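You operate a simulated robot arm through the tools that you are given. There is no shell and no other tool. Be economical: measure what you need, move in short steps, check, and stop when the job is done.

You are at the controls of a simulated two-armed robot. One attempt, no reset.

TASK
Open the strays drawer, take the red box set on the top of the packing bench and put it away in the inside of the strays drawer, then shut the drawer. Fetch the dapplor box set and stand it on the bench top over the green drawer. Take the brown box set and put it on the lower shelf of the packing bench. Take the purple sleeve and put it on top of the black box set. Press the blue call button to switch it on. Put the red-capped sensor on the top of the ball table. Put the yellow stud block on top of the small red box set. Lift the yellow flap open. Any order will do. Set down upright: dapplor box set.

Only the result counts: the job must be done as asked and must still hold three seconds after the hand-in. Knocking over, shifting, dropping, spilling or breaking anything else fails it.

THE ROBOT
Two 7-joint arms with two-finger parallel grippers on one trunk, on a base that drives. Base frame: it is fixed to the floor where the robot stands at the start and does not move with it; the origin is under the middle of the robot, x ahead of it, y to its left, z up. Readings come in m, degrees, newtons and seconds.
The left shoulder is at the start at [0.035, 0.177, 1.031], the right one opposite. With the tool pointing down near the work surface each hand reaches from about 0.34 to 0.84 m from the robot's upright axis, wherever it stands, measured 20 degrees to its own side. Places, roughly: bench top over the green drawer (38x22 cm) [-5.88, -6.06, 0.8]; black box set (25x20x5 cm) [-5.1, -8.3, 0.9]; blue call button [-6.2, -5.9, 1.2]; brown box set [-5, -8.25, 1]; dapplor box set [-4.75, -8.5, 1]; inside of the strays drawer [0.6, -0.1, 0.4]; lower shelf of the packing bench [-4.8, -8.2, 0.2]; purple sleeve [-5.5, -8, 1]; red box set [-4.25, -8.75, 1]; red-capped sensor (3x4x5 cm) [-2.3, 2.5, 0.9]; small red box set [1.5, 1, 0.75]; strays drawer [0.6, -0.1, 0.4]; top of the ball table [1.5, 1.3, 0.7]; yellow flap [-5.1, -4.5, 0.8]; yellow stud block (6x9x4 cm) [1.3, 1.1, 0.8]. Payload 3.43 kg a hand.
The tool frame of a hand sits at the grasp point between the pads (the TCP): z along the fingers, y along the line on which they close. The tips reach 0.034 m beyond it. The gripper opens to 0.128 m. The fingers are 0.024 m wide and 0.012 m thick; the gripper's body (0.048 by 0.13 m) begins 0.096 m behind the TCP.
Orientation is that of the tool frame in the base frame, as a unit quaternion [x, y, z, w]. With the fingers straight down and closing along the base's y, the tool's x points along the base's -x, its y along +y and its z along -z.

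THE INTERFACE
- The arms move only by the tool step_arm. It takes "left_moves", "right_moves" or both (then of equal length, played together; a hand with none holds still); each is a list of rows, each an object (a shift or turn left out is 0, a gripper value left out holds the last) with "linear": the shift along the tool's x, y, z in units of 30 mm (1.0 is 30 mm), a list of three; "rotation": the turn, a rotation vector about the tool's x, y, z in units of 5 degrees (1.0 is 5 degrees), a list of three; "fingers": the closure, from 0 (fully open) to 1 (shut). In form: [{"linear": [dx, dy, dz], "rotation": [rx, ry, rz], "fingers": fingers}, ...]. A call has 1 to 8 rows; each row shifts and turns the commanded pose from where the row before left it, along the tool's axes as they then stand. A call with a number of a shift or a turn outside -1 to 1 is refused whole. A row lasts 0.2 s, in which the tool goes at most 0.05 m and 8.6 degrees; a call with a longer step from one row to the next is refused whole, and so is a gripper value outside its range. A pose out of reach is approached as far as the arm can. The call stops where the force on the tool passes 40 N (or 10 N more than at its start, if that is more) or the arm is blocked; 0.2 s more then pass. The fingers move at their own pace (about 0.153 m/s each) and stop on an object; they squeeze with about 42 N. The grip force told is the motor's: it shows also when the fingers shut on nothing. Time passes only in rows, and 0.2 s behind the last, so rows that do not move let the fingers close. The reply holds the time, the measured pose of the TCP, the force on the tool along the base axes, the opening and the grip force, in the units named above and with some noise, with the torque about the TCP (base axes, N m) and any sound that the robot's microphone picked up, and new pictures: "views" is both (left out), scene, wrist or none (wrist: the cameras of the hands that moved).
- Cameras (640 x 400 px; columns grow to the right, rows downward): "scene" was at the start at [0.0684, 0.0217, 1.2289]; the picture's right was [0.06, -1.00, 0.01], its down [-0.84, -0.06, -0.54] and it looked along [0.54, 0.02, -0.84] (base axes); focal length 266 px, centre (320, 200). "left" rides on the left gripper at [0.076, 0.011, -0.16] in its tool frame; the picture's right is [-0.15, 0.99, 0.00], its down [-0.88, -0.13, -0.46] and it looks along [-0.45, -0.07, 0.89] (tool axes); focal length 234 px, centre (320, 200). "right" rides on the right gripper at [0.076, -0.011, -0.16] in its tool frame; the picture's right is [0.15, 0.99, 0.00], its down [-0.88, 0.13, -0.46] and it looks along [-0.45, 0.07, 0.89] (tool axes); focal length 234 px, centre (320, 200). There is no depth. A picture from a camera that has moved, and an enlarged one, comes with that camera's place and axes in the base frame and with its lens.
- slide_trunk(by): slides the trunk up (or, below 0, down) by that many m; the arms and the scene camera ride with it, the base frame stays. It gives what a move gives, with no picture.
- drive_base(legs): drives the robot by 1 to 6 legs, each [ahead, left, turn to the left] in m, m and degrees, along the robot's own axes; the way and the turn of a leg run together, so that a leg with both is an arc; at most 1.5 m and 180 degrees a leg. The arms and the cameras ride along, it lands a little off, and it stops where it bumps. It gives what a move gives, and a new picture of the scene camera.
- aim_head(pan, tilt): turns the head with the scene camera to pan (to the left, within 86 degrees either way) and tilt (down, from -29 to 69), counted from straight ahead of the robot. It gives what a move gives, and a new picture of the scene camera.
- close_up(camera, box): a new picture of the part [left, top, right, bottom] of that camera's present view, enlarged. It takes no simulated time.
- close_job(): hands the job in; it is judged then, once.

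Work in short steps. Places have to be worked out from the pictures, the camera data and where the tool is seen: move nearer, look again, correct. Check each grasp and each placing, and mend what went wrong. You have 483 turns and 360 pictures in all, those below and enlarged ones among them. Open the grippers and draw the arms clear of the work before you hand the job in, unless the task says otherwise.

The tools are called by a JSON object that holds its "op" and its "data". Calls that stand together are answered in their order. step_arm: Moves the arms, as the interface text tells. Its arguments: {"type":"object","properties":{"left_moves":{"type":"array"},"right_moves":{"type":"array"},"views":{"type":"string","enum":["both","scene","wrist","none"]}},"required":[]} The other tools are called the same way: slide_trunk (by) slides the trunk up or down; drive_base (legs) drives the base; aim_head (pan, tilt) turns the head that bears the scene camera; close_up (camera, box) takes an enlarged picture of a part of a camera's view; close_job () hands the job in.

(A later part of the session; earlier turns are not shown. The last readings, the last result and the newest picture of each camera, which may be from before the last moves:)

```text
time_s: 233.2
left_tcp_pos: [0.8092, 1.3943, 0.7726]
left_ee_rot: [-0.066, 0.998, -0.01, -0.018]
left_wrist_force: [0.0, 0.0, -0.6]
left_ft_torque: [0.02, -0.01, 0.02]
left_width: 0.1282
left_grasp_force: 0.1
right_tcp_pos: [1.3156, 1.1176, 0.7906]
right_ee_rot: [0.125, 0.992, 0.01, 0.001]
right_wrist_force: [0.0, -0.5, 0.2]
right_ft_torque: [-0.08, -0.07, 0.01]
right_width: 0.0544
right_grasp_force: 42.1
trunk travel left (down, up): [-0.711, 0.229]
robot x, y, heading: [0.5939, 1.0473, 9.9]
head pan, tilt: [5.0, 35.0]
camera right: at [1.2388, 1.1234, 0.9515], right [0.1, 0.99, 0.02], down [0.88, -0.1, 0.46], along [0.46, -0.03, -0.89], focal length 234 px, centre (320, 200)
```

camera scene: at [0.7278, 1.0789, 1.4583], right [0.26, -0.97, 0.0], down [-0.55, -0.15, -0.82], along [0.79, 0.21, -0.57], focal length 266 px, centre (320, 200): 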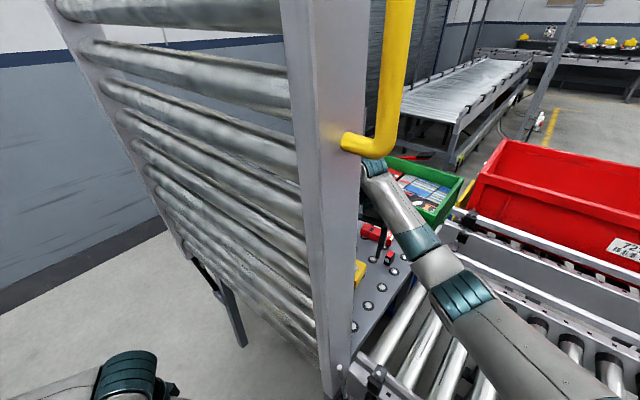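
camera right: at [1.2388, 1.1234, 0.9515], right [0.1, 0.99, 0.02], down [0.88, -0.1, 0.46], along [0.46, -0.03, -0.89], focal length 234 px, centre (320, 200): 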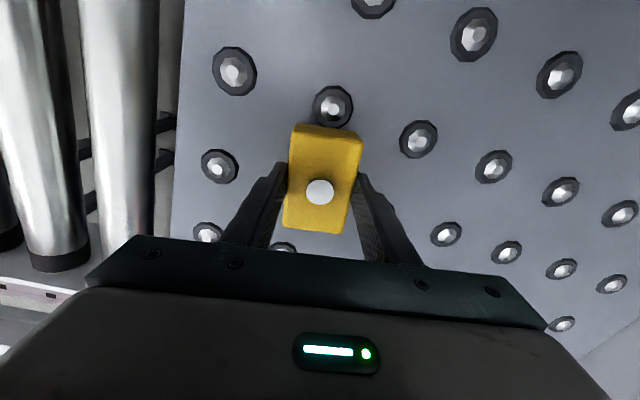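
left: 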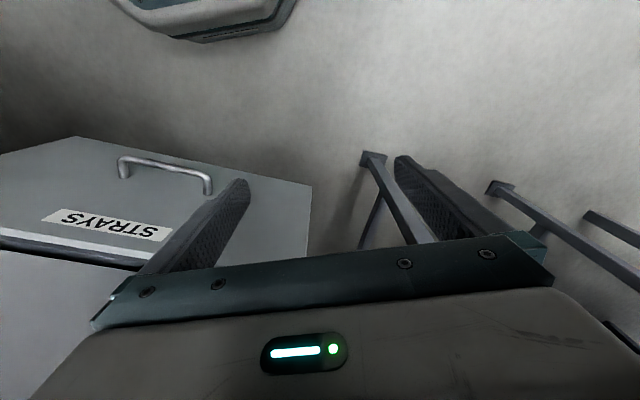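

Gripped. Lift, then drive 0.13 ahead to bring the red set in reach.

{"op": "step_arm", "data": {"right_moves": [{"linear": [0, 0, -1]}, {"linear": [0, 0, -1]}, {"linear": [0, 0, -1]}, {"linear": [0, 0, -1]}], "views": "none"}}

{"op": "drive_base", "data": {"legs": [[0.13, 0, 0]]}}

```text
time_s: 234.2
left_tcp_pos: [0.8095, 1.3938, 0.7739]
left_ee_rot: [-0.066, 0.998, -0.009, -0.017]
left_wrist_force: [0.2, -0.4, -0.1]
left_ft_torque: [-0.02, -0.01, -0.01]
left_width: 0.1278
left_grasp_force: 0.1
right_tcp_pos: [1.3159, 1.1134, 0.9128]
right_ee_rot: [0.125, 0.992, 0.01, 0.0]
right_wrist_force: [0.4, -0.4, -1.3]
right_ft_torque: [0.02, -0.03, 0.0]
right_width: 0.0543
right_grasp_force: 42.3
trunk travel left (down, up): [-0.711, 0.229]
robot x, y, heading: [0.5955, 1.0505, 9.8]
head pan, tilt: [5.0, 35.0]
```

```text
time_s: 235.4
left_tcp_pos: [0.9372, 1.4169, 0.7733]
left_ee_rot: [-0.067, 0.998, -0.01, -0.019]
left_wrist_force: [0.3, -0.9, -0.7]
left_ft_torque: [0.01, -0.01, -0.03]
left_width: 0.1281
left_grasp_force: 0.1
right_tcp_pos: [1.4442, 1.1381, 0.9121]
right_ee_rot: [0.123, 0.992, 0.009, 0.001]
right_wrist_force: [0.1, -0.7, -0.4]
right_ft_torque: [-0.01, 0.05, 0.0]
right_width: 0.0542
right_grasp_force: 42.0
trunk travel left (down, up): [-0.711, 0.229]
robot x, y, heading: [0.7194, 1.0688, 10.0]
head pan, tilt: [5.0, 35.0]
camera scene: at [0.8557, 1.1019, 1.4583], right [0.26, -0.97, 0.0], down [-0.55, -0.15, -0.82], along [0.79, 0.21, -0.57], focal length 266 px, centre (320, 200)
```

scene: 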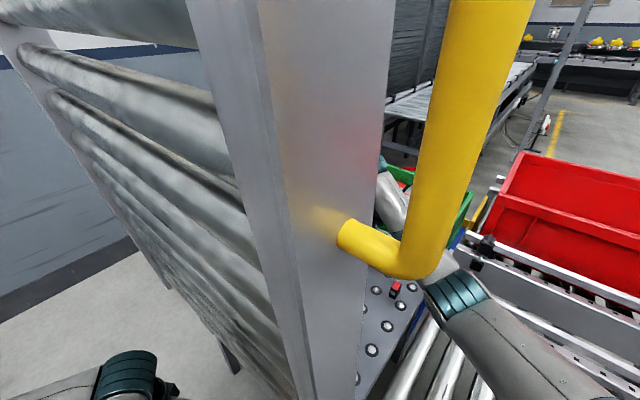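

Now swing the block above the red set.

{"op": "step_arm", "data": {"right_moves": [{"linear": [-0.9, -0.43, -0.15]}, {"linear": [-0.9, -0.43, -0.15]}, {"linear": [-0.9, -0.43, -0.15]}, {"linear": [-0.9, -0.43, -0.15]}, {}], "views": "wrist"}}

```text
time_s: 236.6
left_tcp_pos: [0.9373, 1.4177, 0.7744]
left_ee_rot: [-0.067, 0.998, -0.01, -0.018]
left_wrist_force: [0.1, 0.2, 0.2]
left_ft_torque: [0.02, -0.01, 0.0]
left_width: 0.128
left_grasp_force: 0.2
right_tcp_pos: [1.5365, 1.0618, 0.9281]
right_ee_rot: [0.124, 0.992, 0.009, 0.0]
right_wrist_force: [-0.1, 0.0, -1.2]
right_ft_torque: [-0.01, 0.0, 0.02]
right_width: 0.0545
right_grasp_force: 41.8
trunk travel left (down, up): [-0.711, 0.229]
robot x, y, heading: [0.7199, 1.0692, 10.0]
head pan, tilt: [5.0, 35.0]
camera right: at [1.4578, 1.0666, 1.0893], right [0.1, 0.99, 0.02], down [0.88, -0.1, 0.46], along [0.46, -0.03, -0.89], focal length 234 px, centre (320, 200)
```

right: 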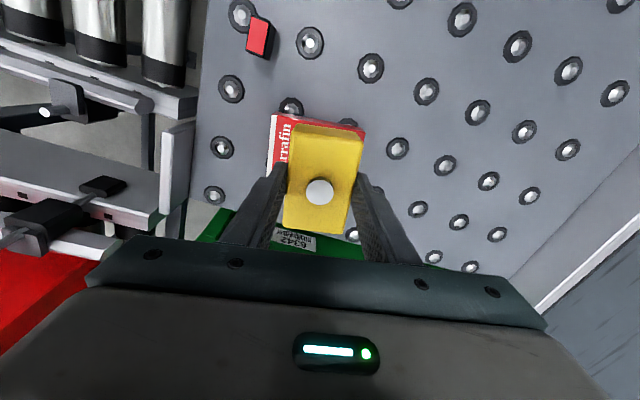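

Red set is centred under at (1.546, 1.06). Lower with the trunk.

{"op": "step_arm", "data": {"right_moves": [{"linear": [-0.25, -0.05, 0]}], "views": "none"}}

{"op": "slide_trunk", "data": {"by": -0.075}}

{"op": "step_arm", "data": {"right_moves": [{}], "views": "wrist"}}

```text
time_s: 237.0
left_tcp_pos: [0.9368, 1.4164, 0.7733]
left_ee_rot: [-0.066, 0.998, -0.009, -0.018]
left_wrist_force: [0.4, 0.1, 0.1]
left_ft_torque: [0.01, 0.01, 0.0]
left_width: 0.1281
left_grasp_force: 0.0
right_tcp_pos: [1.5419, 1.0574, 0.929]
right_ee_rot: [0.124, 0.992, 0.01, 0.001]
right_wrist_force: [0.5, 0.0, -1.3]
right_ft_torque: [-0.03, 0.01, 0.0]
right_width: 0.054
right_grasp_force: 42.1
trunk travel left (down, up): [-0.711, 0.229]
robot x, y, heading: [0.7242, 1.0735, 9.8]
head pan, tilt: [5.0, 35.0]
```

```text
time_s: 238.2
left_tcp_pos: [0.937, 1.4171, 0.6971]
left_ee_rot: [-0.066, 0.998, -0.011, -0.017]
left_wrist_force: [-0.2, 0.3, 0.3]
left_ft_torque: [-0.02, 0.02, -0.06]
left_width: 0.1277
left_grasp_force: 0.1
right_tcp_pos: [1.5422, 1.0574, 0.8529]
right_ee_rot: [0.124, 0.992, 0.009, 0.002]
right_wrist_force: [-0.2, 0.6, -2.0]
right_ft_torque: [0.02, 0.03, 0.0]
right_width: 0.0541
right_grasp_force: 42.1
trunk travel left (down, up): [-0.636, 0.304]
robot x, y, heading: [0.7219, 1.0659, 10.0]
head pan, tilt: [5.0, 35.0]
```

```text
time_s: 238.6
left_tcp_pos: [0.9366, 1.4157, 0.697]
left_ee_rot: [-0.066, 0.998, -0.01, -0.019]
left_wrist_force: [-0.6, 1.0, -0.1]
left_ft_torque: [0.0, -0.01, 0.0]
left_width: 0.1278
left_grasp_force: 0.0
right_tcp_pos: [1.5418, 1.0577, 0.8536]
right_ee_rot: [0.124, 0.992, 0.009, 0.0]
right_wrist_force: [1.0, -0.2, -1.9]
right_ft_torque: [0.0, 0.01, -0.02]
right_width: 0.0542
right_grasp_force: 41.9
trunk travel left (down, up): [-0.636, 0.304]
robot x, y, heading: [0.7227, 1.0706, 9.9]
head pan, tilt: [5.0, 35.0]
camera right: at [1.4645, 1.0633, 1.0136], right [0.1, 0.99, 0.02], down [0.88, -0.1, 0.46], along [0.46, -0.03, -0.89], focal length 234 px, centre (320, 200)
```

right: 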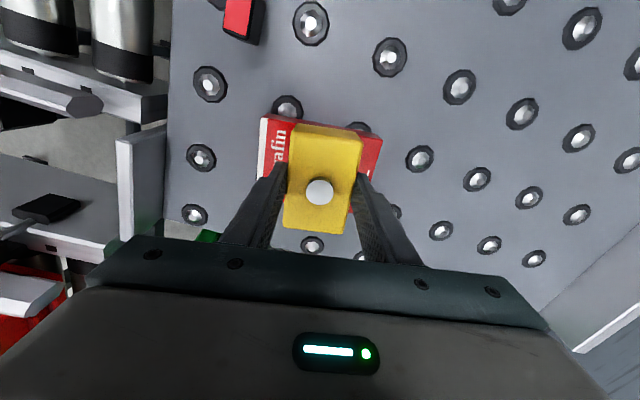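

Aligned. Lower by 20 mm, then check the force.

{"op": "slide_trunk", "data": {"by": -0.02}}

```text
time_s: 239.2
left_tcp_pos: [0.9366, 1.4164, 0.6784]
left_ee_rot: [-0.067, 0.998, -0.01, -0.017]
left_wrist_force: [0.8, 0.8, -0.1]
left_ft_torque: [-0.05, 0.02, -0.02]
left_width: 0.1279
left_grasp_force: 0.0
right_tcp_pos: [1.5425, 1.0578, 0.8332]
right_ee_rot: [0.124, 0.992, 0.01, 0.001]
right_wrist_force: [-0.3, -1.1, -0.4]
right_ft_torque: [0.01, -0.05, -0.01]
right_width: 0.0542
right_grasp_force: 41.9
trunk travel left (down, up): [-0.616, 0.324]
robot x, y, heading: [0.7218, 1.0697, 10.1]
head pan, tilt: [5.0, 35.0]
```

{"op": "slide_trunk", "data": {"by": -0.008}}

```text
time_s: 239.8
left_tcp_pos: [0.9361, 1.4148, 0.67]
left_ee_rot: [-0.066, 0.998, -0.009, -0.018]
left_wrist_force: [0.6, 0.3, 0.1]
left_ft_torque: [0.0, -0.03, 0.02]
left_width: 0.1279
left_grasp_force: 0.1
right_tcp_pos: [1.5418, 1.0579, 0.8255]
right_ee_rot: [0.123, 0.992, 0.01, 0.0]
right_wrist_force: [-0.6, 0.3, 0.9]
right_ft_torque: [-0.05, 0.01, 0.0]
right_width: 0.0541
right_grasp_force: 42.5
trunk travel left (down, up): [-0.608, 0.332]
robot x, y, heading: [0.7243, 1.072, 10.1]
head pan, tilt: [5.0, 35.0]
```

A hint of contact begins; another 5 mm.

{"op": "slide_trunk", "data": {"by": -0.005}}

```text
time_s: 240.3
left_tcp_pos: [0.9358, 1.4168, 0.6664]
left_ee_rot: [-0.067, 0.998, -0.009, -0.017]
left_wrist_force: [-0.5, 0.1, 0.5]
left_ft_torque: [0.02, -0.02, 0.02]
left_width: 0.1279
left_grasp_force: 0.0
right_tcp_pos: [1.5422, 1.0585, 0.8255]
right_ee_rot: [0.124, 0.992, 0.01, 0.004]
right_wrist_force: [2.7, 0.2, 21.3]
right_ft_torque: [-0.43, 0.65, 0.05]
right_width: 0.0542
right_grasp_force: 42.6
trunk travel left (down, up): [-0.603, 0.337]
robot x, y, heading: [0.7225, 1.0711, 9.7]
head pan, tilt: [5.0, 35.0]
```

Contact. Relieve 3 mm and release.

{"op": "slide_trunk", "data": {"by": 0.004}}

{"op": "step_arm", "data": {"right_moves": [{"fingers": 0.3}, {"fingers": 0.3}], "views": "wrist"}}

```text
time_s: 240.9
left_tcp_pos: [0.9365, 1.4165, 0.6699]
left_ee_rot: [-0.066, 0.998, -0.009, -0.018]
left_wrist_force: [0.0, 0.3, 0.5]
left_ft_torque: [0.01, 0.03, 0.0]
left_width: 0.1283
left_grasp_force: 0.0
right_tcp_pos: [1.5409, 1.058, 0.8256]
right_ee_rot: [0.123, 0.992, 0.01, 0.001]
right_wrist_force: [0.3, 0.9, 11.3]
right_ft_torque: [-0.28, 0.02, -0.02]
right_width: 0.0544
right_grasp_force: 41.5
trunk travel left (down, up): [-0.607, 0.333]
robot x, y, heading: [0.7227, 1.0689, 9.9]
head pan, tilt: [5.0, 35.0]
```

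```text
time_s: 241.5
left_tcp_pos: [0.937, 1.4179, 0.6705]
left_ee_rot: [-0.066, 0.998, -0.01, -0.019]
left_wrist_force: [-0.8, -0.7, 0.7]
left_ft_torque: [0.01, 0.0, -0.02]
left_width: 0.1278
left_grasp_force: 0.0
right_tcp_pos: [1.5425, 1.0572, 0.8238]
right_ee_rot: [0.125, 0.992, 0.008, 0.0]
right_wrist_force: [0.1, 1.0, 0.1]
right_ft_torque: [-0.01, 0.01, -0.01]
right_width: 0.0898
right_grasp_force: 0.1
trunk travel left (down, up): [-0.607, 0.333]
robot x, y, heading: [0.7202, 1.0687, 9.8]
head pan, tilt: [5.0, 35.0]
camera right: at [1.4644, 1.0631, 0.9842], right [0.1, 0.99, 0.02], down [0.88, -0.1, 0.46], along [0.46, -0.03, -0.89], focal length 234 px, centre (320, 200)
```

right: 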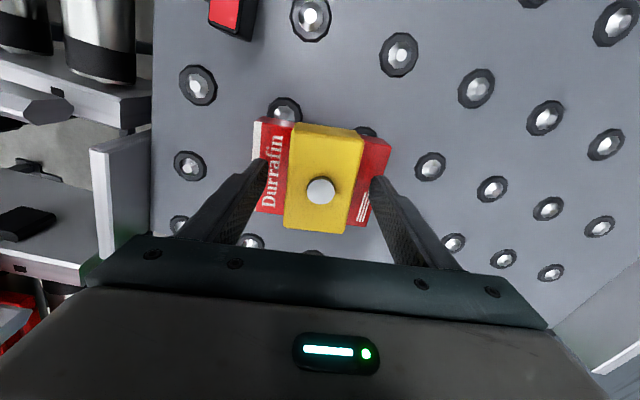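

The yellow block rests on the red set. Lift with the trunk and back out along the same line.

{"op": "slide_trunk", "data": {"by": 0.1}}

{"op": "drive_base", "data": {"legs": [[-0.3, 0, 0]]}}

```text
time_s: 242.8
left_tcp_pos: [0.9379, 1.4164, 0.7698]
left_ee_rot: [-0.066, 0.998, -0.01, -0.019]
left_wrist_force: [0.4, -0.1, 0.3]
left_ft_torque: [0.02, 0.02, 0.01]
left_width: 0.1282
left_grasp_force: 0.0
right_tcp_pos: [1.5414, 1.0575, 0.9237]
right_ee_rot: [0.124, 0.992, 0.009, 0.0]
right_wrist_force: [0.9, 1.0, 0.2]
right_ft_torque: [0.01, 0.01, 0.01]
right_width: 0.0896
right_grasp_force: 0.1
trunk travel left (down, up): [-0.707, 0.233]
robot x, y, heading: [0.7221, 1.0712, 10.0]
head pan, tilt: [5.0, 35.0]
```

```text
time_s: 244.9
left_tcp_pos: [0.6412, 1.3632, 0.7692]
left_ee_rot: [-0.064, 0.998, -0.01, -0.018]
left_wrist_force: [0.0, -0.7, -0.4]
left_ft_torque: [0.03, 0.0, 0.02]
left_width: 0.1279
left_grasp_force: 0.1
right_tcp_pos: [1.2451, 1.0041, 0.9244]
right_ee_rot: [0.126, 0.992, 0.009, 0.001]
right_wrist_force: [0.2, 1.0, -1.0]
right_ft_torque: [0.01, 0.01, 0.01]
right_width: 0.0896
right_grasp_force: 0.1
trunk travel left (down, up): [-0.707, 0.233]
robot x, y, heading: [0.4241, 1.0155, 9.5]
head pan, tilt: [5.0, 35.0]
camera scene: at [0.5575, 1.0499, 1.4543], right [0.25, -0.97, 0.0], down [-0.55, -0.15, -0.82], along [0.79, 0.21, -0.57], focal length 266 px, centre (320, 200)
```

scene: 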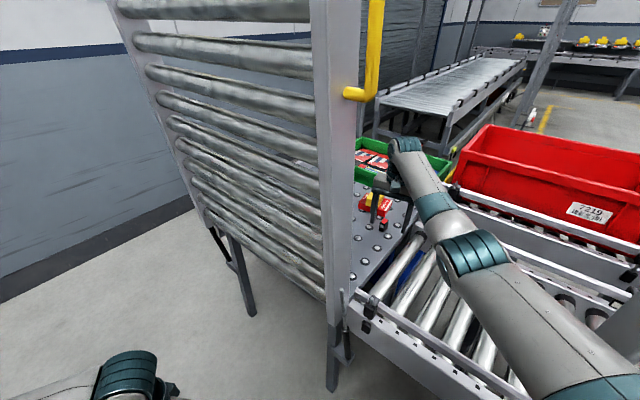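

Clean exit so far. Continue back 0.2 and turn right.

{"op": "drive_base", "data": {"legs": [[-0.2, 0, 0], [0, 0, -15], [-0.2, -0.1, 0]]}}

{"op": "aim_head", "data": {"pan": 0, "tilt": 35}}

```text
time_s: 247.3
left_tcp_pos: [0.5031, 1.296, 0.7678]
left_ee_rot: [0.02, 1.0, -0.011, -0.02]
left_wrist_force: [-0.3, -1.0, -0.3]
left_ft_torque: [0.02, -0.02, -0.02]
left_width: 0.1283
left_grasp_force: 0.1
right_tcp_pos: [1.0342, 0.8659, 0.9249]
right_ee_rot: [0.192, 0.981, 0.01, 0.001]
right_wrist_force: [0.2, -0.4, -0.5]
right_ft_torque: [-0.02, 0.02, 0.01]
right_width: 0.0897
right_grasp_force: 0.1
trunk travel left (down, up): [-0.707, 0.233]
robot x, y, heading: [0.2302, 0.9902, -0.1]
head pan, tilt: [5.0, 35.0]
stopped in leg 2: the robot was blocked; the commanded pose is now the measured one
camera scene: at [0.3696, 1.0034, 1.4542], right [0.09, -1.0, 0.0], down [-0.57, -0.05, -0.82], along [0.81, 0.07, -0.58], focal length 266 px, centre (320, 200)
```

scene: 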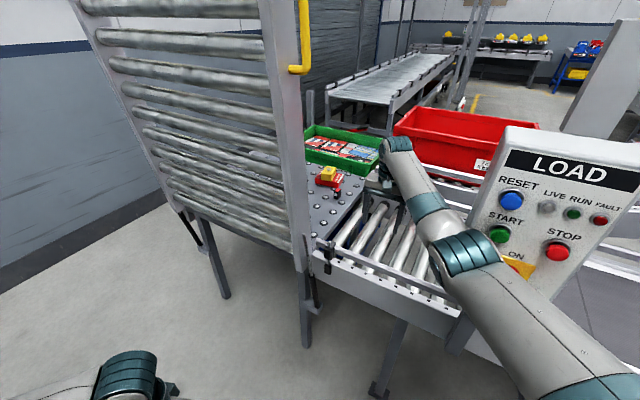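

```text
time_s: 247.9
left_tcp_pos: [0.5047, 1.2975, 0.7663]
left_ee_rot: [0.022, 0.999, -0.012, -0.02]
left_wrist_force: [0.7, 0.3, 0.1]
left_ft_torque: [0.01, 0.02, -0.02]
left_width: 0.1282
left_grasp_force: 0.1
right_tcp_pos: [1.0346, 0.8636, 0.9241]
right_ee_rot: [0.197, 0.98, 0.007, 0.001]
right_wrist_force: [0.4, -0.1, 0.4]
right_ft_torque: [-0.02, 0.01, 0.01]
right_width: 0.0896
right_grasp_force: 0.1
trunk travel left (down, up): [-0.707, 0.233]
robot x, y, heading: [0.2325, 0.9888, 0.0]
head pan, tilt: [0.0, 35.0]
camera scene: at [0.3713, 1.0004, 1.4538], right [0.0, -1.0, 0.01], down [-0.58, -0.01, -0.82], along [0.82, -0.01, -0.58], focal length 266 px, centre (320, 200)
```

scene: 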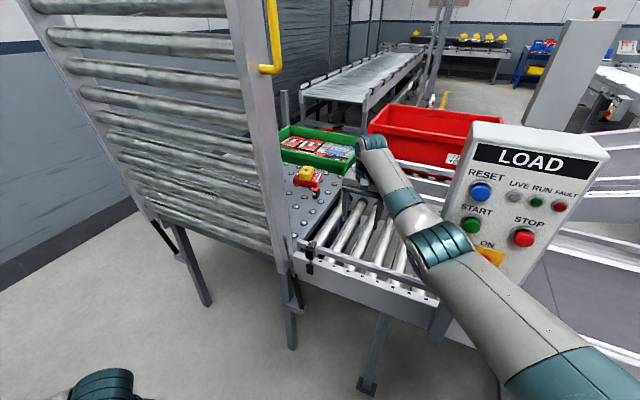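

The forearm is against the panel front again. Turn left a bit and back straight out.

{"op": "drive_base", "data": {"legs": [[0, 0, 5], [-0.3, 0, 0]]}}

```text
time_s: 249.9
left_tcp_pos: [0.3251, 1.2866, 0.7692]
left_ee_rot: [-0.003, 1.0, -0.013, -0.018]
left_wrist_force: [-0.7, -0.8, 0.3]
left_ft_torque: [0.02, -0.06, -0.02]
left_width: 0.1281
left_grasp_force: 0.2
right_tcp_pos: [0.875, 0.8797, 0.9185]
right_ee_rot: [0.174, 0.985, 0.011, -0.003]
right_wrist_force: [-0.4, 0.7, -0.4]
right_ft_torque: [0.01, -0.03, -0.02]
right_width: 0.0895
right_grasp_force: 0.0
trunk travel left (down, up): [-0.707, 0.233]
robot x, y, heading: [0.0572, 0.9717, 2.7]
head pan, tilt: [0.0, 35.0]
stopped in leg 2: the robot was blocked; the commanded pose is now the measured one
camera scene: at [0.2078, 0.9811, 1.4533], right [0.05, -1.0, 0.0], down [-0.58, -0.03, -0.81], along [0.81, 0.04, -0.58], focal length 266 px, centre (320, 200)
```

scene: 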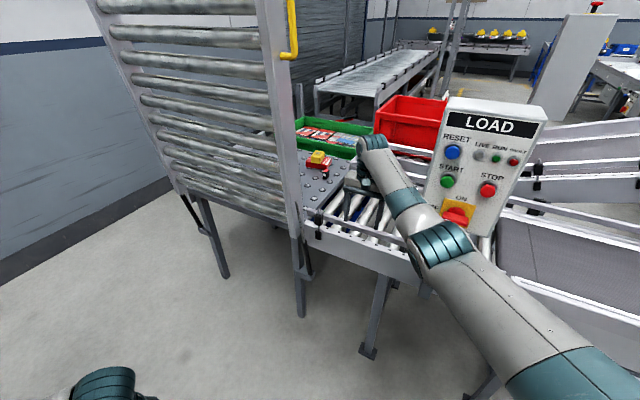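

Blocked behind by the left arm near the frame table. Retract the right hand and bring the left hand in.

{"op": "step_arm", "data": {"left_moves": [{"linear": [-0.3, -1, -0.5]}, {"linear": [-0.3, -1, -0.5]}, {"linear": [-0.3, -1, -0.5]}, {"linear": [-0.3, -1, -0.5]}, {}, {}, {}, {}], "right_moves": [{"linear": [1, 0, -0.2]}, {"linear": [1, 0, -0.2]}, {"linear": [1, 0, -0.2]}, {"linear": [1, 0, -0.2]}, {"linear": [1, 0, 0]}, {"linear": [1, 0, 0]}, {"linear": [1, 0, 0]}, {"linear": [1, 0, 0]}], "views": "scene"}}

```text
time_s: 251.7
left_tcp_pos: [0.3662, 1.1739, 0.8206]
left_ee_rot: [-0.008, 1.0, -0.012, -0.016]
left_wrist_force: [-0.4, -0.7, -0.4]
left_ft_torque: [-0.01, -0.02, 0.01]
left_width: 0.1281
left_grasp_force: 0.0
left hand out of reach, approached as far as the arm can: row 1, 2
right_tcp_pos: [0.6413, 0.9641, 0.9477]
right_ee_rot: [0.17, 0.985, 0.012, 0.002]
right_wrist_force: [0.1, 0.1, 0.4]
right_ft_torque: [0.02, -0.02, 0.01]
right_width: 0.0897
right_grasp_force: 0.1
trunk travel left (down, up): [-0.707, 0.233]
robot x, y, heading: [0.0534, 0.9753, 3.3]
head pan, tilt: [0.0, 35.0]
camera scene: at [0.1941, 0.982, 1.4544], right [0.06, -1.0, 0.0], down [-0.57, -0.03, -0.82], along [0.82, 0.05, -0.57], focal length 266 px, centre (320, 200)
```

scene: 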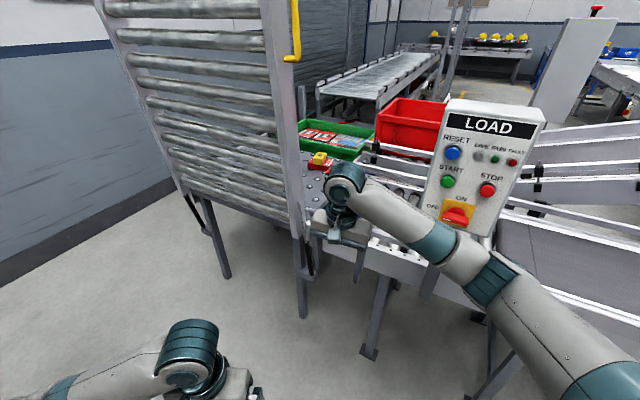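

The knob is at (0.757, 0.666, 1.03). I'll use the left hand, fingers pointing forward. First draw the right hand in and begin tilting the left hand forward.

{"op": "step_arm", "data": {"left_moves": [{"rotation": [0, -1, 0], "linear": [-0.5, 0, 0.04]}, {"rotation": [0, -1, 0], "linear": [-0.49, 0, 0.09]}, {"rotation": [0, -1, 0], "linear": [-0.48, 0, 0.13]}, {"rotation": [0, -1, 0], "linear": [-0.47, 0, 0.17]}, {"rotation": [0, -1, 0], "linear": [-0.45, 0, 0.21]}, {"rotation": [0, -1, 0], "linear": [-0.43, 0, 0.25]}, {"rotation": [0, -1, 0], "linear": [-0.41, 0, 0.29]}, {"rotation": [0, -1, 0], "linear": [-0.38, 0, 0.32]}], "right_moves": [{"linear": [1, 0, 0]}, {"linear": [1, 0, 0]}, {"linear": [1, -0.5, 0]}, {"linear": [1, -0.5, 0]}, {"linear": [0.5, -0.5, 0]}, {"linear": [0.5, -0.5, 0]}, {}, {}], "views": "none"}}

{"op": "step_arm", "data": {"left_moves": [{"rotation": [0, -1, 0], "linear": [-0.35, 0, 0.35]}, {"rotation": [0, -1, 0], "linear": [-0.32, 0, 0.38]}, {"rotation": [0, -1, 0], "linear": [-0.29, 0, 0.41]}, {"rotation": [0, -1, 0], "linear": [-0.25, 0, 0.43]}, {"rotation": [0, -1, 0], "linear": [-0.21, 0, 0.45]}, {"rotation": [0, -1, 0], "linear": [-0.17, 0, 0.47]}, {"rotation": [0, -1, 0], "linear": [-0.13, 0, 0.48]}, {"rotation": [0, -1, 0], "linear": [-0.09, 0, 0.49]}], "views": "scene"}}

```text
time_s: 253.5
left_tcp_pos: [0.4899, 1.1738, 0.8038]
left_ee_rot: [-0.011, 0.944, -0.008, 0.328]
left_wrist_force: [1.0, 0.3, 0.4]
left_ft_torque: [0.01, -0.02, 0.0]
left_width: 0.1279
left_grasp_force: 0.0
left hand out of reach, approached as far as the arm can: row 1, 2
right_tcp_pos: [0.48, 0.956, 0.9479]
right_ee_rot: [0.17, 0.985, 0.012, 0.001]
right_wrist_force: [-1.0, 0.6, -0.1]
right_ft_torque: [0.0, -0.04, -0.03]
right_width: 0.0894
right_grasp_force: 0.0
trunk travel left (down, up): [-0.707, 0.233]
robot x, y, heading: [0.0567, 0.9728, 3.4]
head pan, tilt: [0.0, 35.0]
```

```text
time_s: 255.3
left_tcp_pos: [0.6094, 1.1755, 0.7879]
left_ee_rot: [-0.013, 0.775, -0.003, 0.632]
left_wrist_force: [0.0, -0.3, 1.1]
left_ft_torque: [0.01, 0.01, 0.0]
left_width: 0.1279
left_grasp_force: 0.1
right_tcp_pos: [0.4801, 0.9561, 0.9483]
right_ee_rot: [0.17, 0.985, 0.013, 0.0]
right_wrist_force: [0.2, -0.3, -0.3]
right_ft_torque: [0.01, 0.01, 0.0]
right_width: 0.0898
right_grasp_force: 0.0
trunk travel left (down, up): [-0.707, 0.233]
robot x, y, heading: [0.0559, 0.975, 3.2]
head pan, tilt: [0.0, 35.0]
camera scene: at [0.195, 0.9809, 1.4543], right [0.06, -1.0, 0.0], down [-0.57, -0.03, -0.82], along [0.82, 0.05, -0.57], focal length 266 px, centre (320, 200)
```

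scene: 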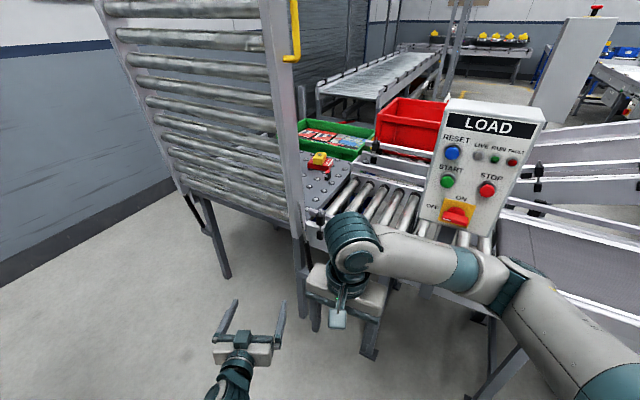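

Now finish levelling and roll the left hand by -90° so that the fingers straddle the horizontal handle, raising it a bit.

{"op": "step_arm", "data": {"left_moves": [{"rotation": [0, -1, 0], "linear": [-1, 0, 0]}, {"rotation": [0, -1, 0], "linear": [-1, 0, 0]}, {"linear": [-1, 0, 0]}, {"linear": [-1, 0, 0]}, {"linear": [-1, 0, 0]}, {"linear": [-1, 0, 0]}, {"linear": [-1, 0, 0]}, {"linear": [-1, 0, 0]}], "views": "none"}}

{"op": "step_arm", "data": {"left_moves": [{"rotation": [0, 0, -1], "fingers": 0.65}, {"rotation": [0, 0, -1]}, {"rotation": [0, 0, -1]}, {"rotation": [0, 0, -1]}, {"rotation": [0, 0, -1]}, {"rotation": [0, 0, -1]}, {"rotation": [0, 0, -1]}, {"rotation": [0, 0, -1]}], "views": "none"}}

{"op": "step_arm", "data": {"left_moves": [{"rotation": [0, 0, -1]}, {"rotation": [0, 0, -1]}, {"rotation": [0, 0, -1]}, {"rotation": [0, 0, -1]}, {"rotation": [0, 0, -1]}, {"rotation": [0, 0, -1]}, {"rotation": [0, 0, -1]}, {"rotation": [0, 0, -1]}], "views": "none"}}

{"op": "drive_base", "data": {"legs": [[0, 0, -34], [0, -0.03, 0]]}}

```text
time_s: 257.1
left_tcp_pos: [0.6252, 1.1796, 1.0278]
left_ee_rot: [-0.014, 0.718, -0.002, 0.696]
left_wrist_force: [0.2, 0.5, 0.2]
left_ft_torque: [-0.01, 0.0, -0.01]
left_width: 0.128
left_grasp_force: 0.1
right_tcp_pos: [0.4797, 0.9569, 0.9466]
right_ee_rot: [0.17, 0.985, 0.013, 0.0]
right_wrist_force: [-0.6, 0.4, -0.1]
right_ft_torque: [-0.01, 0.0, -0.03]
right_width: 0.0896
right_grasp_force: 0.1
trunk travel left (down, up): [-0.707, 0.233]
robot x, y, heading: [0.0577, 0.9726, 2.9]
head pan, tilt: [0.0, 35.0]
```

```text
time_s: 258.9
left_tcp_pos: [0.6223, 1.1904, 1.0237]
left_ee_rot: [-0.244, 0.678, -0.223, 0.657]
left_wrist_force: [-0.6, -0.7, 0.7]
left_ft_torque: [0.01, 0.0, -0.02]
left_width: 0.0449
left_grasp_force: 0.1
right_tcp_pos: [0.479, 0.9571, 0.9482]
right_ee_rot: [0.17, 0.985, 0.012, 0.0]
right_wrist_force: [0.1, -0.9, 0.0]
right_ft_torque: [0.04, -0.03, -0.02]
right_width: 0.0897
right_grasp_force: 0.1
trunk travel left (down, up): [-0.707, 0.233]
robot x, y, heading: [0.0566, 0.9744, 3.5]
head pan, tilt: [0.0, 35.0]
```

```text
time_s: 259.9
left_tcp_pos: [0.618, 1.2096, 1.0118]
left_ee_rot: [-0.311, 0.656, -0.284, 0.626]
left_wrist_force: [-0.5, 0.9, 0.5]
left_ft_torque: [0.0, 0.02, 0.02]
left_width: 0.0451
left_grasp_force: 0.1
right_tcp_pos: [0.4808, 0.9579, 0.9482]
right_ee_rot: [0.17, 0.985, 0.011, 0.0]
right_wrist_force: [-0.1, 0.4, -0.1]
right_ft_torque: [-0.02, -0.01, 0.01]
right_width: 0.0898
right_grasp_force: 0.0
trunk travel left (down, up): [-0.707, 0.233]
robot x, y, heading: [0.0625, 0.9721, 3.1]
head pan, tilt: [0.0, 35.0]
stopped in row 4 (left hand): the arm was blocked; the commanded pose is now the measured one
```

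```text
time_s: 262.4
left_tcp_pos: [0.6394, 0.8276, 1.011]
left_ee_rot: [-0.102, 0.719, -0.457, 0.514]
left_wrist_force: [0.2, 0.9, 0.1]
left_ft_torque: [0.0, 0.01, 0.02]
left_width: 0.0448
left_grasp_force: 0.1
right_tcp_pos: [0.3824, 0.6987, 0.9479]
right_ee_rot: [0.453, 0.891, 0.01, 0.004]
right_wrist_force: [0.4, 0.5, -0.3]
right_ft_torque: [0.03, -0.01, 0.01]
right_width: 0.0895
right_grasp_force: 0.1
trunk travel left (down, up): [-0.707, 0.233]
robot x, y, heading: [0.0477, 0.9451, -31.4]
head pan, tilt: [0.0, 35.0]
camera scene: at [0.1607, 0.8786, 1.4543], right [-0.52, -0.86, 0.0], down [-0.49, 0.3, -0.82], along [0.7, -0.42, -0.57], focal length 266 px, centre (320, 200)
```

scene: 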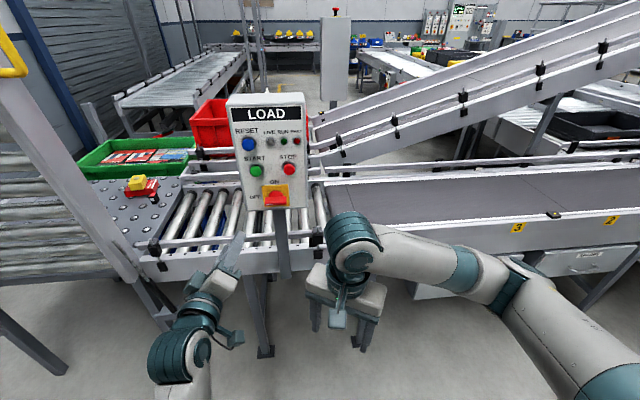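

The wrist roll limits out, so I'll use the closed fingers as a probe and push the handle's left end upward. Enlarge the switch.

{"op": "close_up", "data": {"camera": "scene", "box": [230, 160, 326, 220]}}

```text
6.67 times, centred on (278, 190) of scene
camera zoom: at [0.1607, 0.8786, 1.4543], right [-0.52, -0.86, 0.0], down [-0.49, 0.3, -0.82], along [0.7, -0.42, -0.57], focal length 1771 px, centre (600, 267)
```

zoom: 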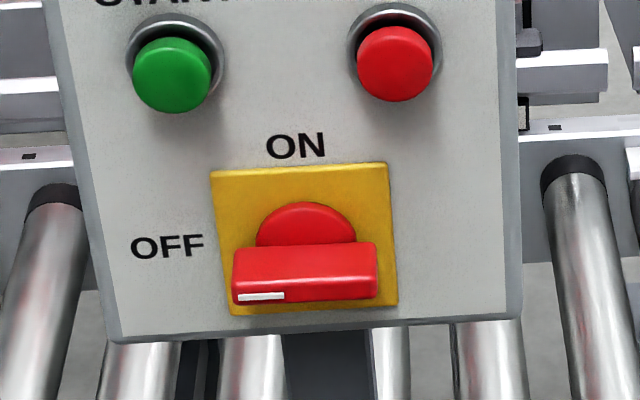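

Handle bar centre ≈(0.755, 0.67, 1.012), half-length 0.033. Pre-position the closed fingertips below-left of it at a standoff.

{"op": "step_arm", "data": {"left_moves": [{"linear": [0.475, -0.03, 0.735], "fingers": 1}, {"linear": [0.475, -0.03, 0.735]}, {"linear": [0.475, -0.03, 0.735]}, {"linear": [0.475, -0.03, 0.735]}, {}], "views": "both"}}

```text
time_s: 263.8
left_tcp_pos: [0.7001, 0.7699, 0.9556]
left_ee_rot: [-0.068, 0.73, -0.419, 0.535]
left_wrist_force: [-0.4, 0.2, -0.4]
left_ft_torque: [0.0, 0.02, -0.01]
left_width: 0.0003
left_grasp_force: 32.9
right_tcp_pos: [0.3817, 0.6988, 0.9477]
right_ee_rot: [0.454, 0.891, 0.011, 0.003]
right_wrist_force: [-0.5, 0.6, 0.1]
right_ft_torque: [0.03, 0.02, 0.01]
right_width: 0.0896
right_grasp_force: 0.0
trunk travel left (down, up): [-0.707, 0.233]
robot x, y, heading: [0.0449, 0.9495, -31.1]
head pan, tilt: [0.0, 35.0]
stopped in row 5 (left hand): the arm was blocked; the commanded pose is now the measured one
camera scene: at [0.1604, 0.8772, 1.4542], right [-0.52, -0.86, 0.0], down [-0.49, 0.3, -0.82], along [0.7, -0.42, -0.57], focal length 266 px, centre (320, 200)
camera left: at [0.5374, 0.8238, 0.9059], right [0.41, 0.71, -0.57], down [-0.06, 0.65, 0.76], along [0.91, -0.27, 0.3], focal length 234 px, centre (320, 200)
```

scene: 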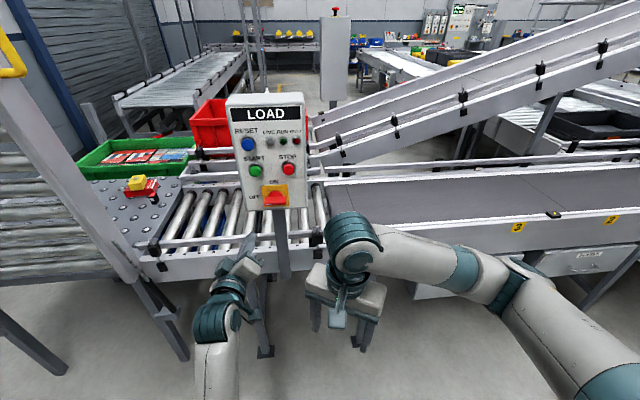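
left: 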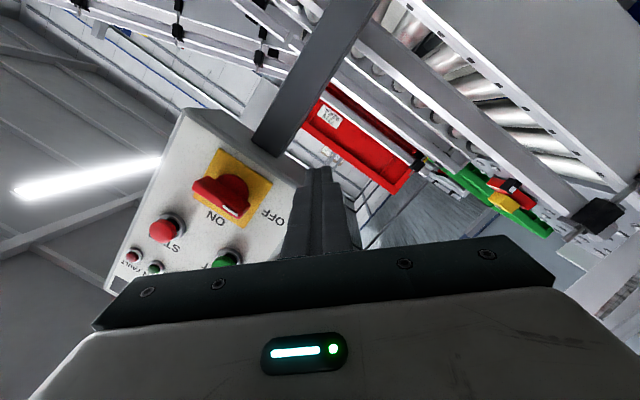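

From the wrist camera I place the bar centre at ≈(0.718, 0.682, 1.038) relative to the tip at (0.729, 0.752, 0.953). I move the tip right and in, staying below the bar's left end.

{"op": "step_arm", "data": {"left_moves": [{"linear": [0.3, -0.69, 0.5]}, {"linear": [0.3, -0.69, 0.5]}, {}], "views": "wrist"}}

```text
time_s: 264.8
left_tcp_pos: [0.7213, 0.755, 0.9492]
left_ee_rot: [-0.033, 0.739, -0.376, 0.557]
left_wrist_force: [-0.4, -0.1, 1.1]
left_ft_torque: [0.0, 0.01, 0.0]
left_width: 0.0001
left_grasp_force: 33.2
right_tcp_pos: [0.3812, 0.6977, 0.948]
right_ee_rot: [0.454, 0.891, 0.011, 0.003]
right_wrist_force: [-0.4, 0.2, 0.3]
right_ft_torque: [-0.02, 0.02, 0.03]
right_width: 0.0896
right_grasp_force: 0.0
trunk travel left (down, up): [-0.707, 0.233]
robot x, y, heading: [0.0444, 0.9482, -31.2]
head pan, tilt: [0.0, 35.0]
stopped in row 3 (left hand): the arm was blocked; the commanded pose is now the measured one
camera left: at [0.5599, 0.8107, 0.8973], right [0.42, 0.78, -0.47], down [-0.1, 0.56, 0.82], along [0.9, -0.3, 0.31], focal length 234 px, centre (320, 200)
```

left: 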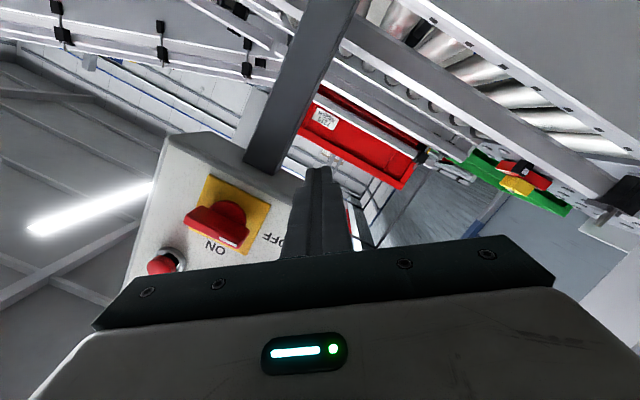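

The wrist is at a joint limit. Unroll by +25° to get free.

{"op": "step_arm", "data": {"left_moves": [{"rotation": [0, 0, 1]}, {"rotation": [0, 0, 1]}, {"rotation": [0, 0, 1]}, {"rotation": [0, 0, 1]}, {"rotation": [0, 0, 1]}, {"rotation": [0, 0, 1]}], "views": "wrist"}}

```text
time_s: 266.1
left_tcp_pos: [0.7198, 0.7541, 0.9496]
left_ee_rot: [0.158, 0.723, -0.219, 0.636]
left_wrist_force: [1.3, 0.0, -0.5]
left_ft_torque: [0.01, 0.0, 0.03]
left_width: 0.0003
left_grasp_force: 33.2
right_tcp_pos: [0.3831, 0.6975, 0.9474]
right_ee_rot: [0.453, 0.891, 0.012, 0.003]
right_wrist_force: [0.1, -0.1, 0.8]
right_ft_torque: [-0.01, 0.01, -0.01]
right_width: 0.0896
right_grasp_force: 0.0
trunk travel left (down, up): [-0.707, 0.233]
robot x, y, heading: [0.0415, 0.9494, -31.0]
head pan, tilt: [0.0, 35.0]
camera left: at [0.5778, 0.8432, 0.889], right [0.52, 0.85, 0.03], down [-0.33, 0.17, 0.93], along [0.79, -0.5, 0.37], focal length 234 px, centre (320, 200)
```

left: 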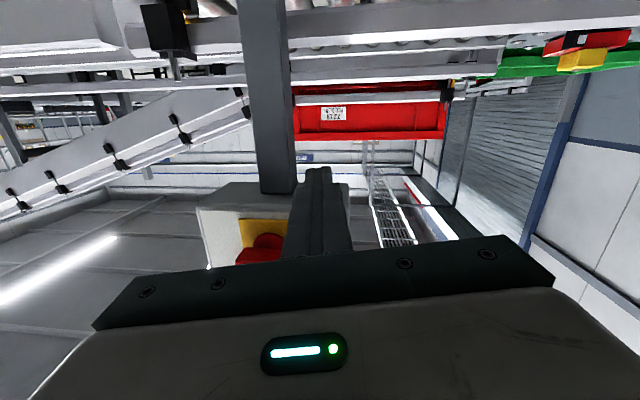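

Now free of the limit. Move right ~42 mm and slightly in, then up to just beneath the bar's left end.

{"op": "step_arm", "data": {"left_moves": [{"linear": [-0.11, -0.7, 0.25]}, {"linear": [-0.11, -0.7, 0.25]}, {"linear": [-0.5, 0, 0]}, {"linear": [-0.5, 0, 0]}, {}], "views": "wrist"}}

{"op": "close_up", "data": {"camera": "scene", "box": [210, 150, 338, 230]}}

```text
time_s: 267.4
left_tcp_pos: [0.7172, 0.7131, 0.9864]
left_ee_rot: [0.159, 0.723, -0.218, 0.636]
left_wrist_force: [-0.5, 0.4, -0.1]
left_ft_torque: [-0.02, -0.01, 0.03]
left_width: 0.0
left_grasp_force: 33.1
right_tcp_pos: [0.3806, 0.6978, 0.949]
right_ee_rot: [0.453, 0.892, 0.012, 0.004]
right_wrist_force: [0.3, 0.0, -1.1]
right_ft_torque: [0.01, -0.01, 0.03]
right_width: 0.0896
right_grasp_force: 0.1
trunk travel left (down, up): [-0.707, 0.233]
robot x, y, heading: [0.0413, 0.9479, -31.1]
head pan, tilt: [0.0, 35.0]
camera left: at [0.5755, 0.803, 0.9264], right [0.52, 0.85, 0.03], down [-0.33, 0.17, 0.93], along [0.79, -0.5, 0.37], focal length 234 px, centre (320, 200)
```

left: 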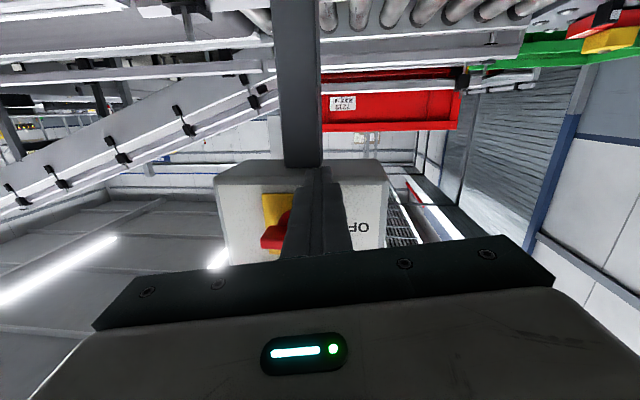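

```text
5.00 times, centred on (274, 190) of scene
camera zoom: at [0.16, 0.8774, 1.4543], right [-0.52, -0.86, 0.0], down [-0.49, 0.3, -0.82], along [0.7, -0.42, -0.57], focal length 1328 px, centre (550, 250)
```

zoom: 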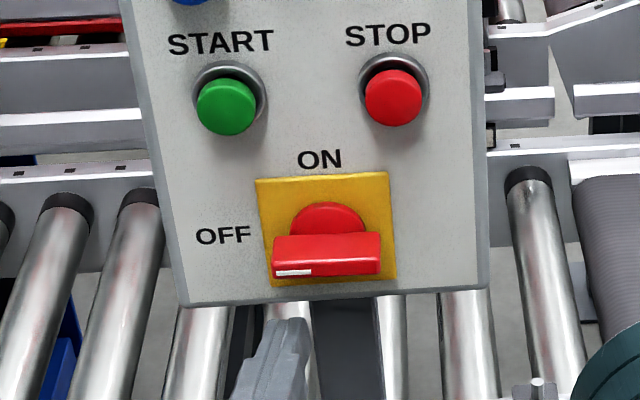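

The tip is just below the bar's left end. Push up 36 mm.

{"op": "step_arm", "data": {"left_moves": [{"linear": [-0.4, 0, 0]}, {"linear": [-0.4, 0, 0]}, {"linear": [-0.4, 0, 0]}, {}], "views": "none"}}

{"op": "close_up", "data": {"camera": "scene", "box": [210, 130, 338, 210]}}

```text
time_s: 268.4
left_tcp_pos: [0.7241, 0.717, 1.0191]
left_ee_rot: [0.161, 0.724, -0.213, 0.635]
left_wrist_force: [0.6, 0.0, -0.2]
left_ft_torque: [0.0, -0.02, -0.02]
left_width: 0.0
left_grasp_force: 32.9
right_tcp_pos: [0.3819, 0.6978, 0.9476]
right_ee_rot: [0.454, 0.891, 0.012, 0.004]
right_wrist_force: [0.0, 0.2, 0.2]
right_ft_torque: [-0.01, -0.03, -0.02]
right_width: 0.0896
right_grasp_force: 0.0
trunk travel left (down, up): [-0.707, 0.233]
robot x, y, heading: [0.0403, 0.9511, -31.3]
head pan, tilt: [0.0, 35.0]
```

```text
5.00 times, centred on (274, 170) of scene
camera zoom: at [0.16, 0.8772, 1.4543], right [-0.52, -0.86, 0.0], down [-0.49, 0.3, -0.82], along [0.7, -0.42, -0.57], focal length 1328 px, centre (550, 350)
```

zoom: 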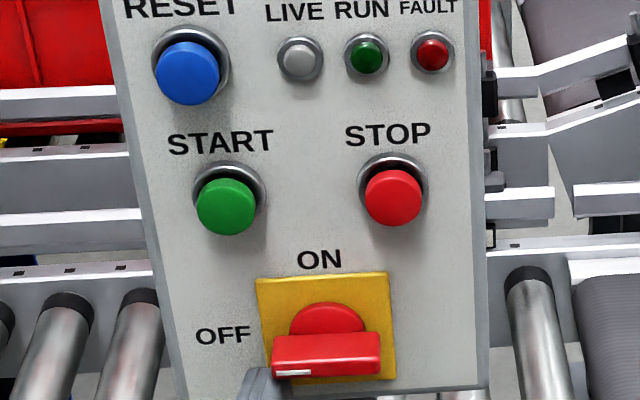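

The tip is just left of the bar's end. Lower 20 mm, shift right 20 mm, and push up again.

{"op": "step_arm", "data": {"left_moves": [{"linear": [0.8, 0, 0]}, {"linear": [0, -0.7, 0]}, {"linear": [-0.5, -0.05, 0]}, {"linear": [-0.5, -0.05, 0]}, {"linear": [-0.5, -0.05, 0]}, {"linear": [-0.4, -0.1, 0]}, {}], "views": "none"}}

{"op": "close_up", "data": {"camera": "scene", "box": [210, 130, 338, 210]}}

```text
time_s: 270.1
left_tcp_pos: [0.733, 0.7197, 1.0456]
left_ee_rot: [0.177, 0.721, -0.176, 0.646]
left_wrist_force: [0.7, 0.2, 0.4]
left_ft_torque: [0.01, 0.02, 0.01]
left_width: 0.0
left_grasp_force: 33.0
right_tcp_pos: [0.3829, 0.6977, 0.9478]
right_ee_rot: [0.454, 0.891, 0.011, 0.004]
right_wrist_force: [-0.3, -0.4, 0.2]
right_ft_torque: [-0.01, -0.01, 0.02]
right_width: 0.0893
right_grasp_force: 0.0
trunk travel left (down, up): [-0.707, 0.233]
robot x, y, heading: [0.0434, 0.9512, -30.9]
head pan, tilt: [0.0, 35.0]
stopped in row 7 (left hand): the arm was blocked; the commanded pose is now the measured one
```

```text
5.00 times, centred on (274, 170) of scene
camera zoom: at [0.1601, 0.8773, 1.4543], right [-0.52, -0.86, 0.0], down [-0.49, 0.3, -0.82], along [0.7, -0.42, -0.57], focal length 1328 px, centre (550, 350)
```

zoom: 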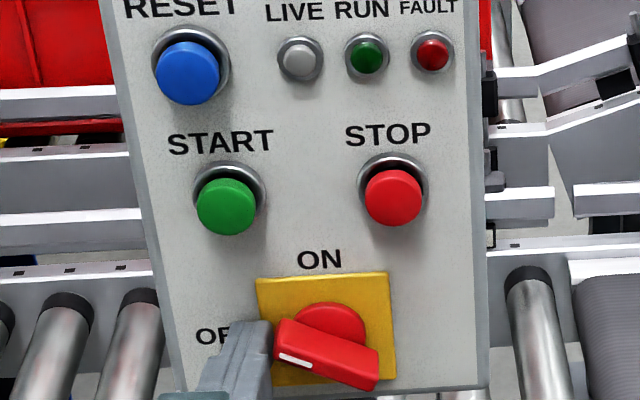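

The handle has turned ~25°. Unroll the wrist a bit more, drop 18 mm, go right, and push up again.

{"op": "step_arm", "data": {"left_moves": [{"rotation": [0, 0, 1], "linear": [0.3, 0, 0]}, {"rotation": [0, 0, 1], "linear": [0.4, 0, 0]}, {"rotation": [0, 0, 1]}, {"linear": [0, -0.8, 0]}, {"linear": [-0.5, -0.1, 0]}, {"linear": [-0.5, -0.2, 0]}, {"linear": [-0.5, -0.2, 0]}, {}], "views": "none"}}

{"op": "close_up", "data": {"camera": "scene", "box": [210, 130, 338, 210]}}

```text
time_s: 271.3
left_tcp_pos: [0.7232, 0.7094, 1.0209]
left_ee_rot: [0.267, 0.699, -0.079, 0.658]
left_wrist_force: [8.5, 14.6, -3.2]
left_ft_torque: [0.03, 0.09, 0.55]
left_width: 0.0001
left_grasp_force: 32.8
right_tcp_pos: [0.3824, 0.6996, 0.9482]
right_ee_rot: [0.451, 0.892, 0.012, 0.005]
right_wrist_force: [-0.9, 0.2, 0.8]
right_ft_torque: [0.09, -0.05, -0.02]
right_width: 0.0897
right_grasp_force: 0.1
trunk travel left (down, up): [-0.707, 0.233]
robot x, y, heading: [0.0468, 0.949, -30.8]
head pan, tilt: [0.0, 35.0]
stopped in row 5 (left hand): the force on the tool passed its limit at 47 N (the readings are from after the stop); the commanded pose is now the measured one
```

```text
5.00 times, centred on (274, 170) of scene
camera zoom: at [0.1604, 0.8782, 1.4543], right [-0.51, -0.86, 0.0], down [-0.49, 0.29, -0.82], along [0.7, -0.42, -0.57], focal length 1328 px, centre (550, 350)
```

zoom: 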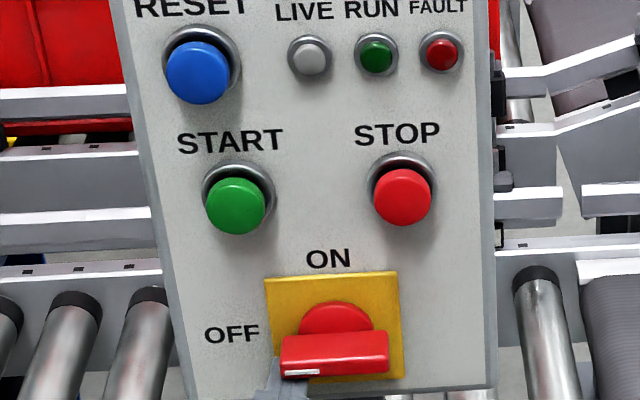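

It springs back unless passed over centre. Release, go lower, further right under the bar, then push up.

{"op": "step_arm", "data": {"left_moves": [{"linear": [0, 0.4, 0]}, {"linear": [1, 0, 0]}, {"linear": [0, -0.8, 0]}, {"linear": [0, -0.5, 0]}, {}], "views": "none"}}

{"op": "close_up", "data": {"camera": "scene", "box": [210, 150, 338, 230]}}

```text
time_s: 272.5
left_tcp_pos: [0.7192, 0.7024, 0.9899]
left_ee_rot: [0.274, 0.692, -0.065, 0.664]
left_wrist_force: [-0.2, 0.7, 1.1]
left_ft_torque: [-0.01, 0.0, 0.0]
left_width: 0.0
left_grasp_force: 33.1
right_tcp_pos: [0.383, 0.6993, 0.949]
right_ee_rot: [0.451, 0.893, 0.011, 0.003]
right_wrist_force: [-0.1, -0.5, -0.3]
right_ft_torque: [-0.01, -0.04, 0.02]
right_width: 0.0899
right_grasp_force: 0.0
trunk travel left (down, up): [-0.707, 0.233]
robot x, y, heading: [0.0425, 0.9503, -30.9]
head pan, tilt: [0.0, 35.0]
```

```text
5.00 times, centred on (274, 190) of scene
camera zoom: at [0.1603, 0.8784, 1.4543], right [-0.51, -0.86, 0.0], down [-0.49, 0.29, -0.82], along [0.7, -0.42, -0.57], focal length 1328 px, centre (550, 250)
```

zoom: 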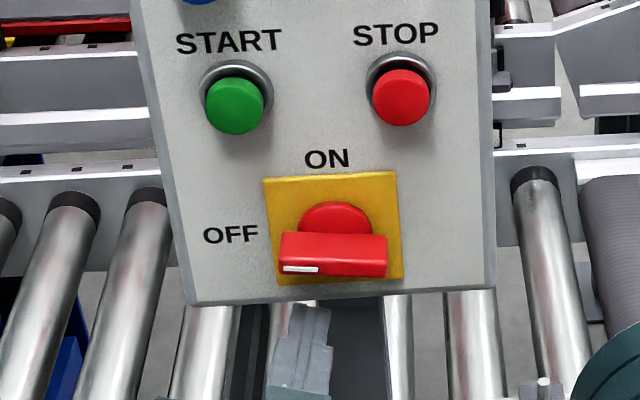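

Now well under the bar's left half. Push up, then up-right past the detent.

{"op": "step_arm", "data": {"left_moves": [{"linear": [-0.6, 0.17, 0]}, {"linear": [-0.6, 0.17, 0]}, {"linear": [-0.6, 0.1, 0]}, {"linear": [-0.6, -0.1, 0]}, {"linear": [-0.5, -0.3, 0]}, {"linear": [-0.3, -0.5, 0]}, {}], "views": "none"}}

{"op": "close_up", "data": {"camera": "scene", "box": [210, 130, 338, 210]}}

```text
time_s: 273.7
left_tcp_pos: [0.7296, 0.706, 1.0552]
left_ee_rot: [0.283, 0.693, -0.035, 0.662]
left_wrist_force: [-13.7, 5.6, -5.7]
left_ft_torque: [-0.01, 0.1, 0.08]
left_width: 0.0002
left_grasp_force: 33.0
right_tcp_pos: [0.3809, 0.7006, 0.9495]
right_ee_rot: [0.451, 0.893, 0.011, 0.005]
right_wrist_force: [0.0, 0.1, -0.1]
right_ft_torque: [0.01, 0.04, -0.02]
right_width: 0.0896
right_grasp_force: 0.0
trunk travel left (down, up): [-0.707, 0.233]
robot x, y, heading: [0.04, 0.951, -30.8]
head pan, tilt: [0.0, 35.0]
stopped in row 5 (left hand): the force on the tool passed its limit at 46 N (the readings are from after the stop); the commanded pose is now the measured one
```

```text
5.00 times, centred on (274, 170) of scene
camera zoom: at [0.1585, 0.8793, 1.4543], right [-0.51, -0.86, 0.0], down [-0.49, 0.29, -0.82], along [0.7, -0.42, -0.57], focal length 1328 px, centre (550, 350)
```

zoom: 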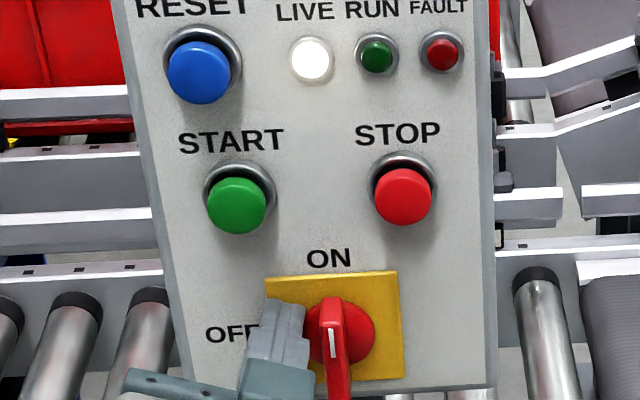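

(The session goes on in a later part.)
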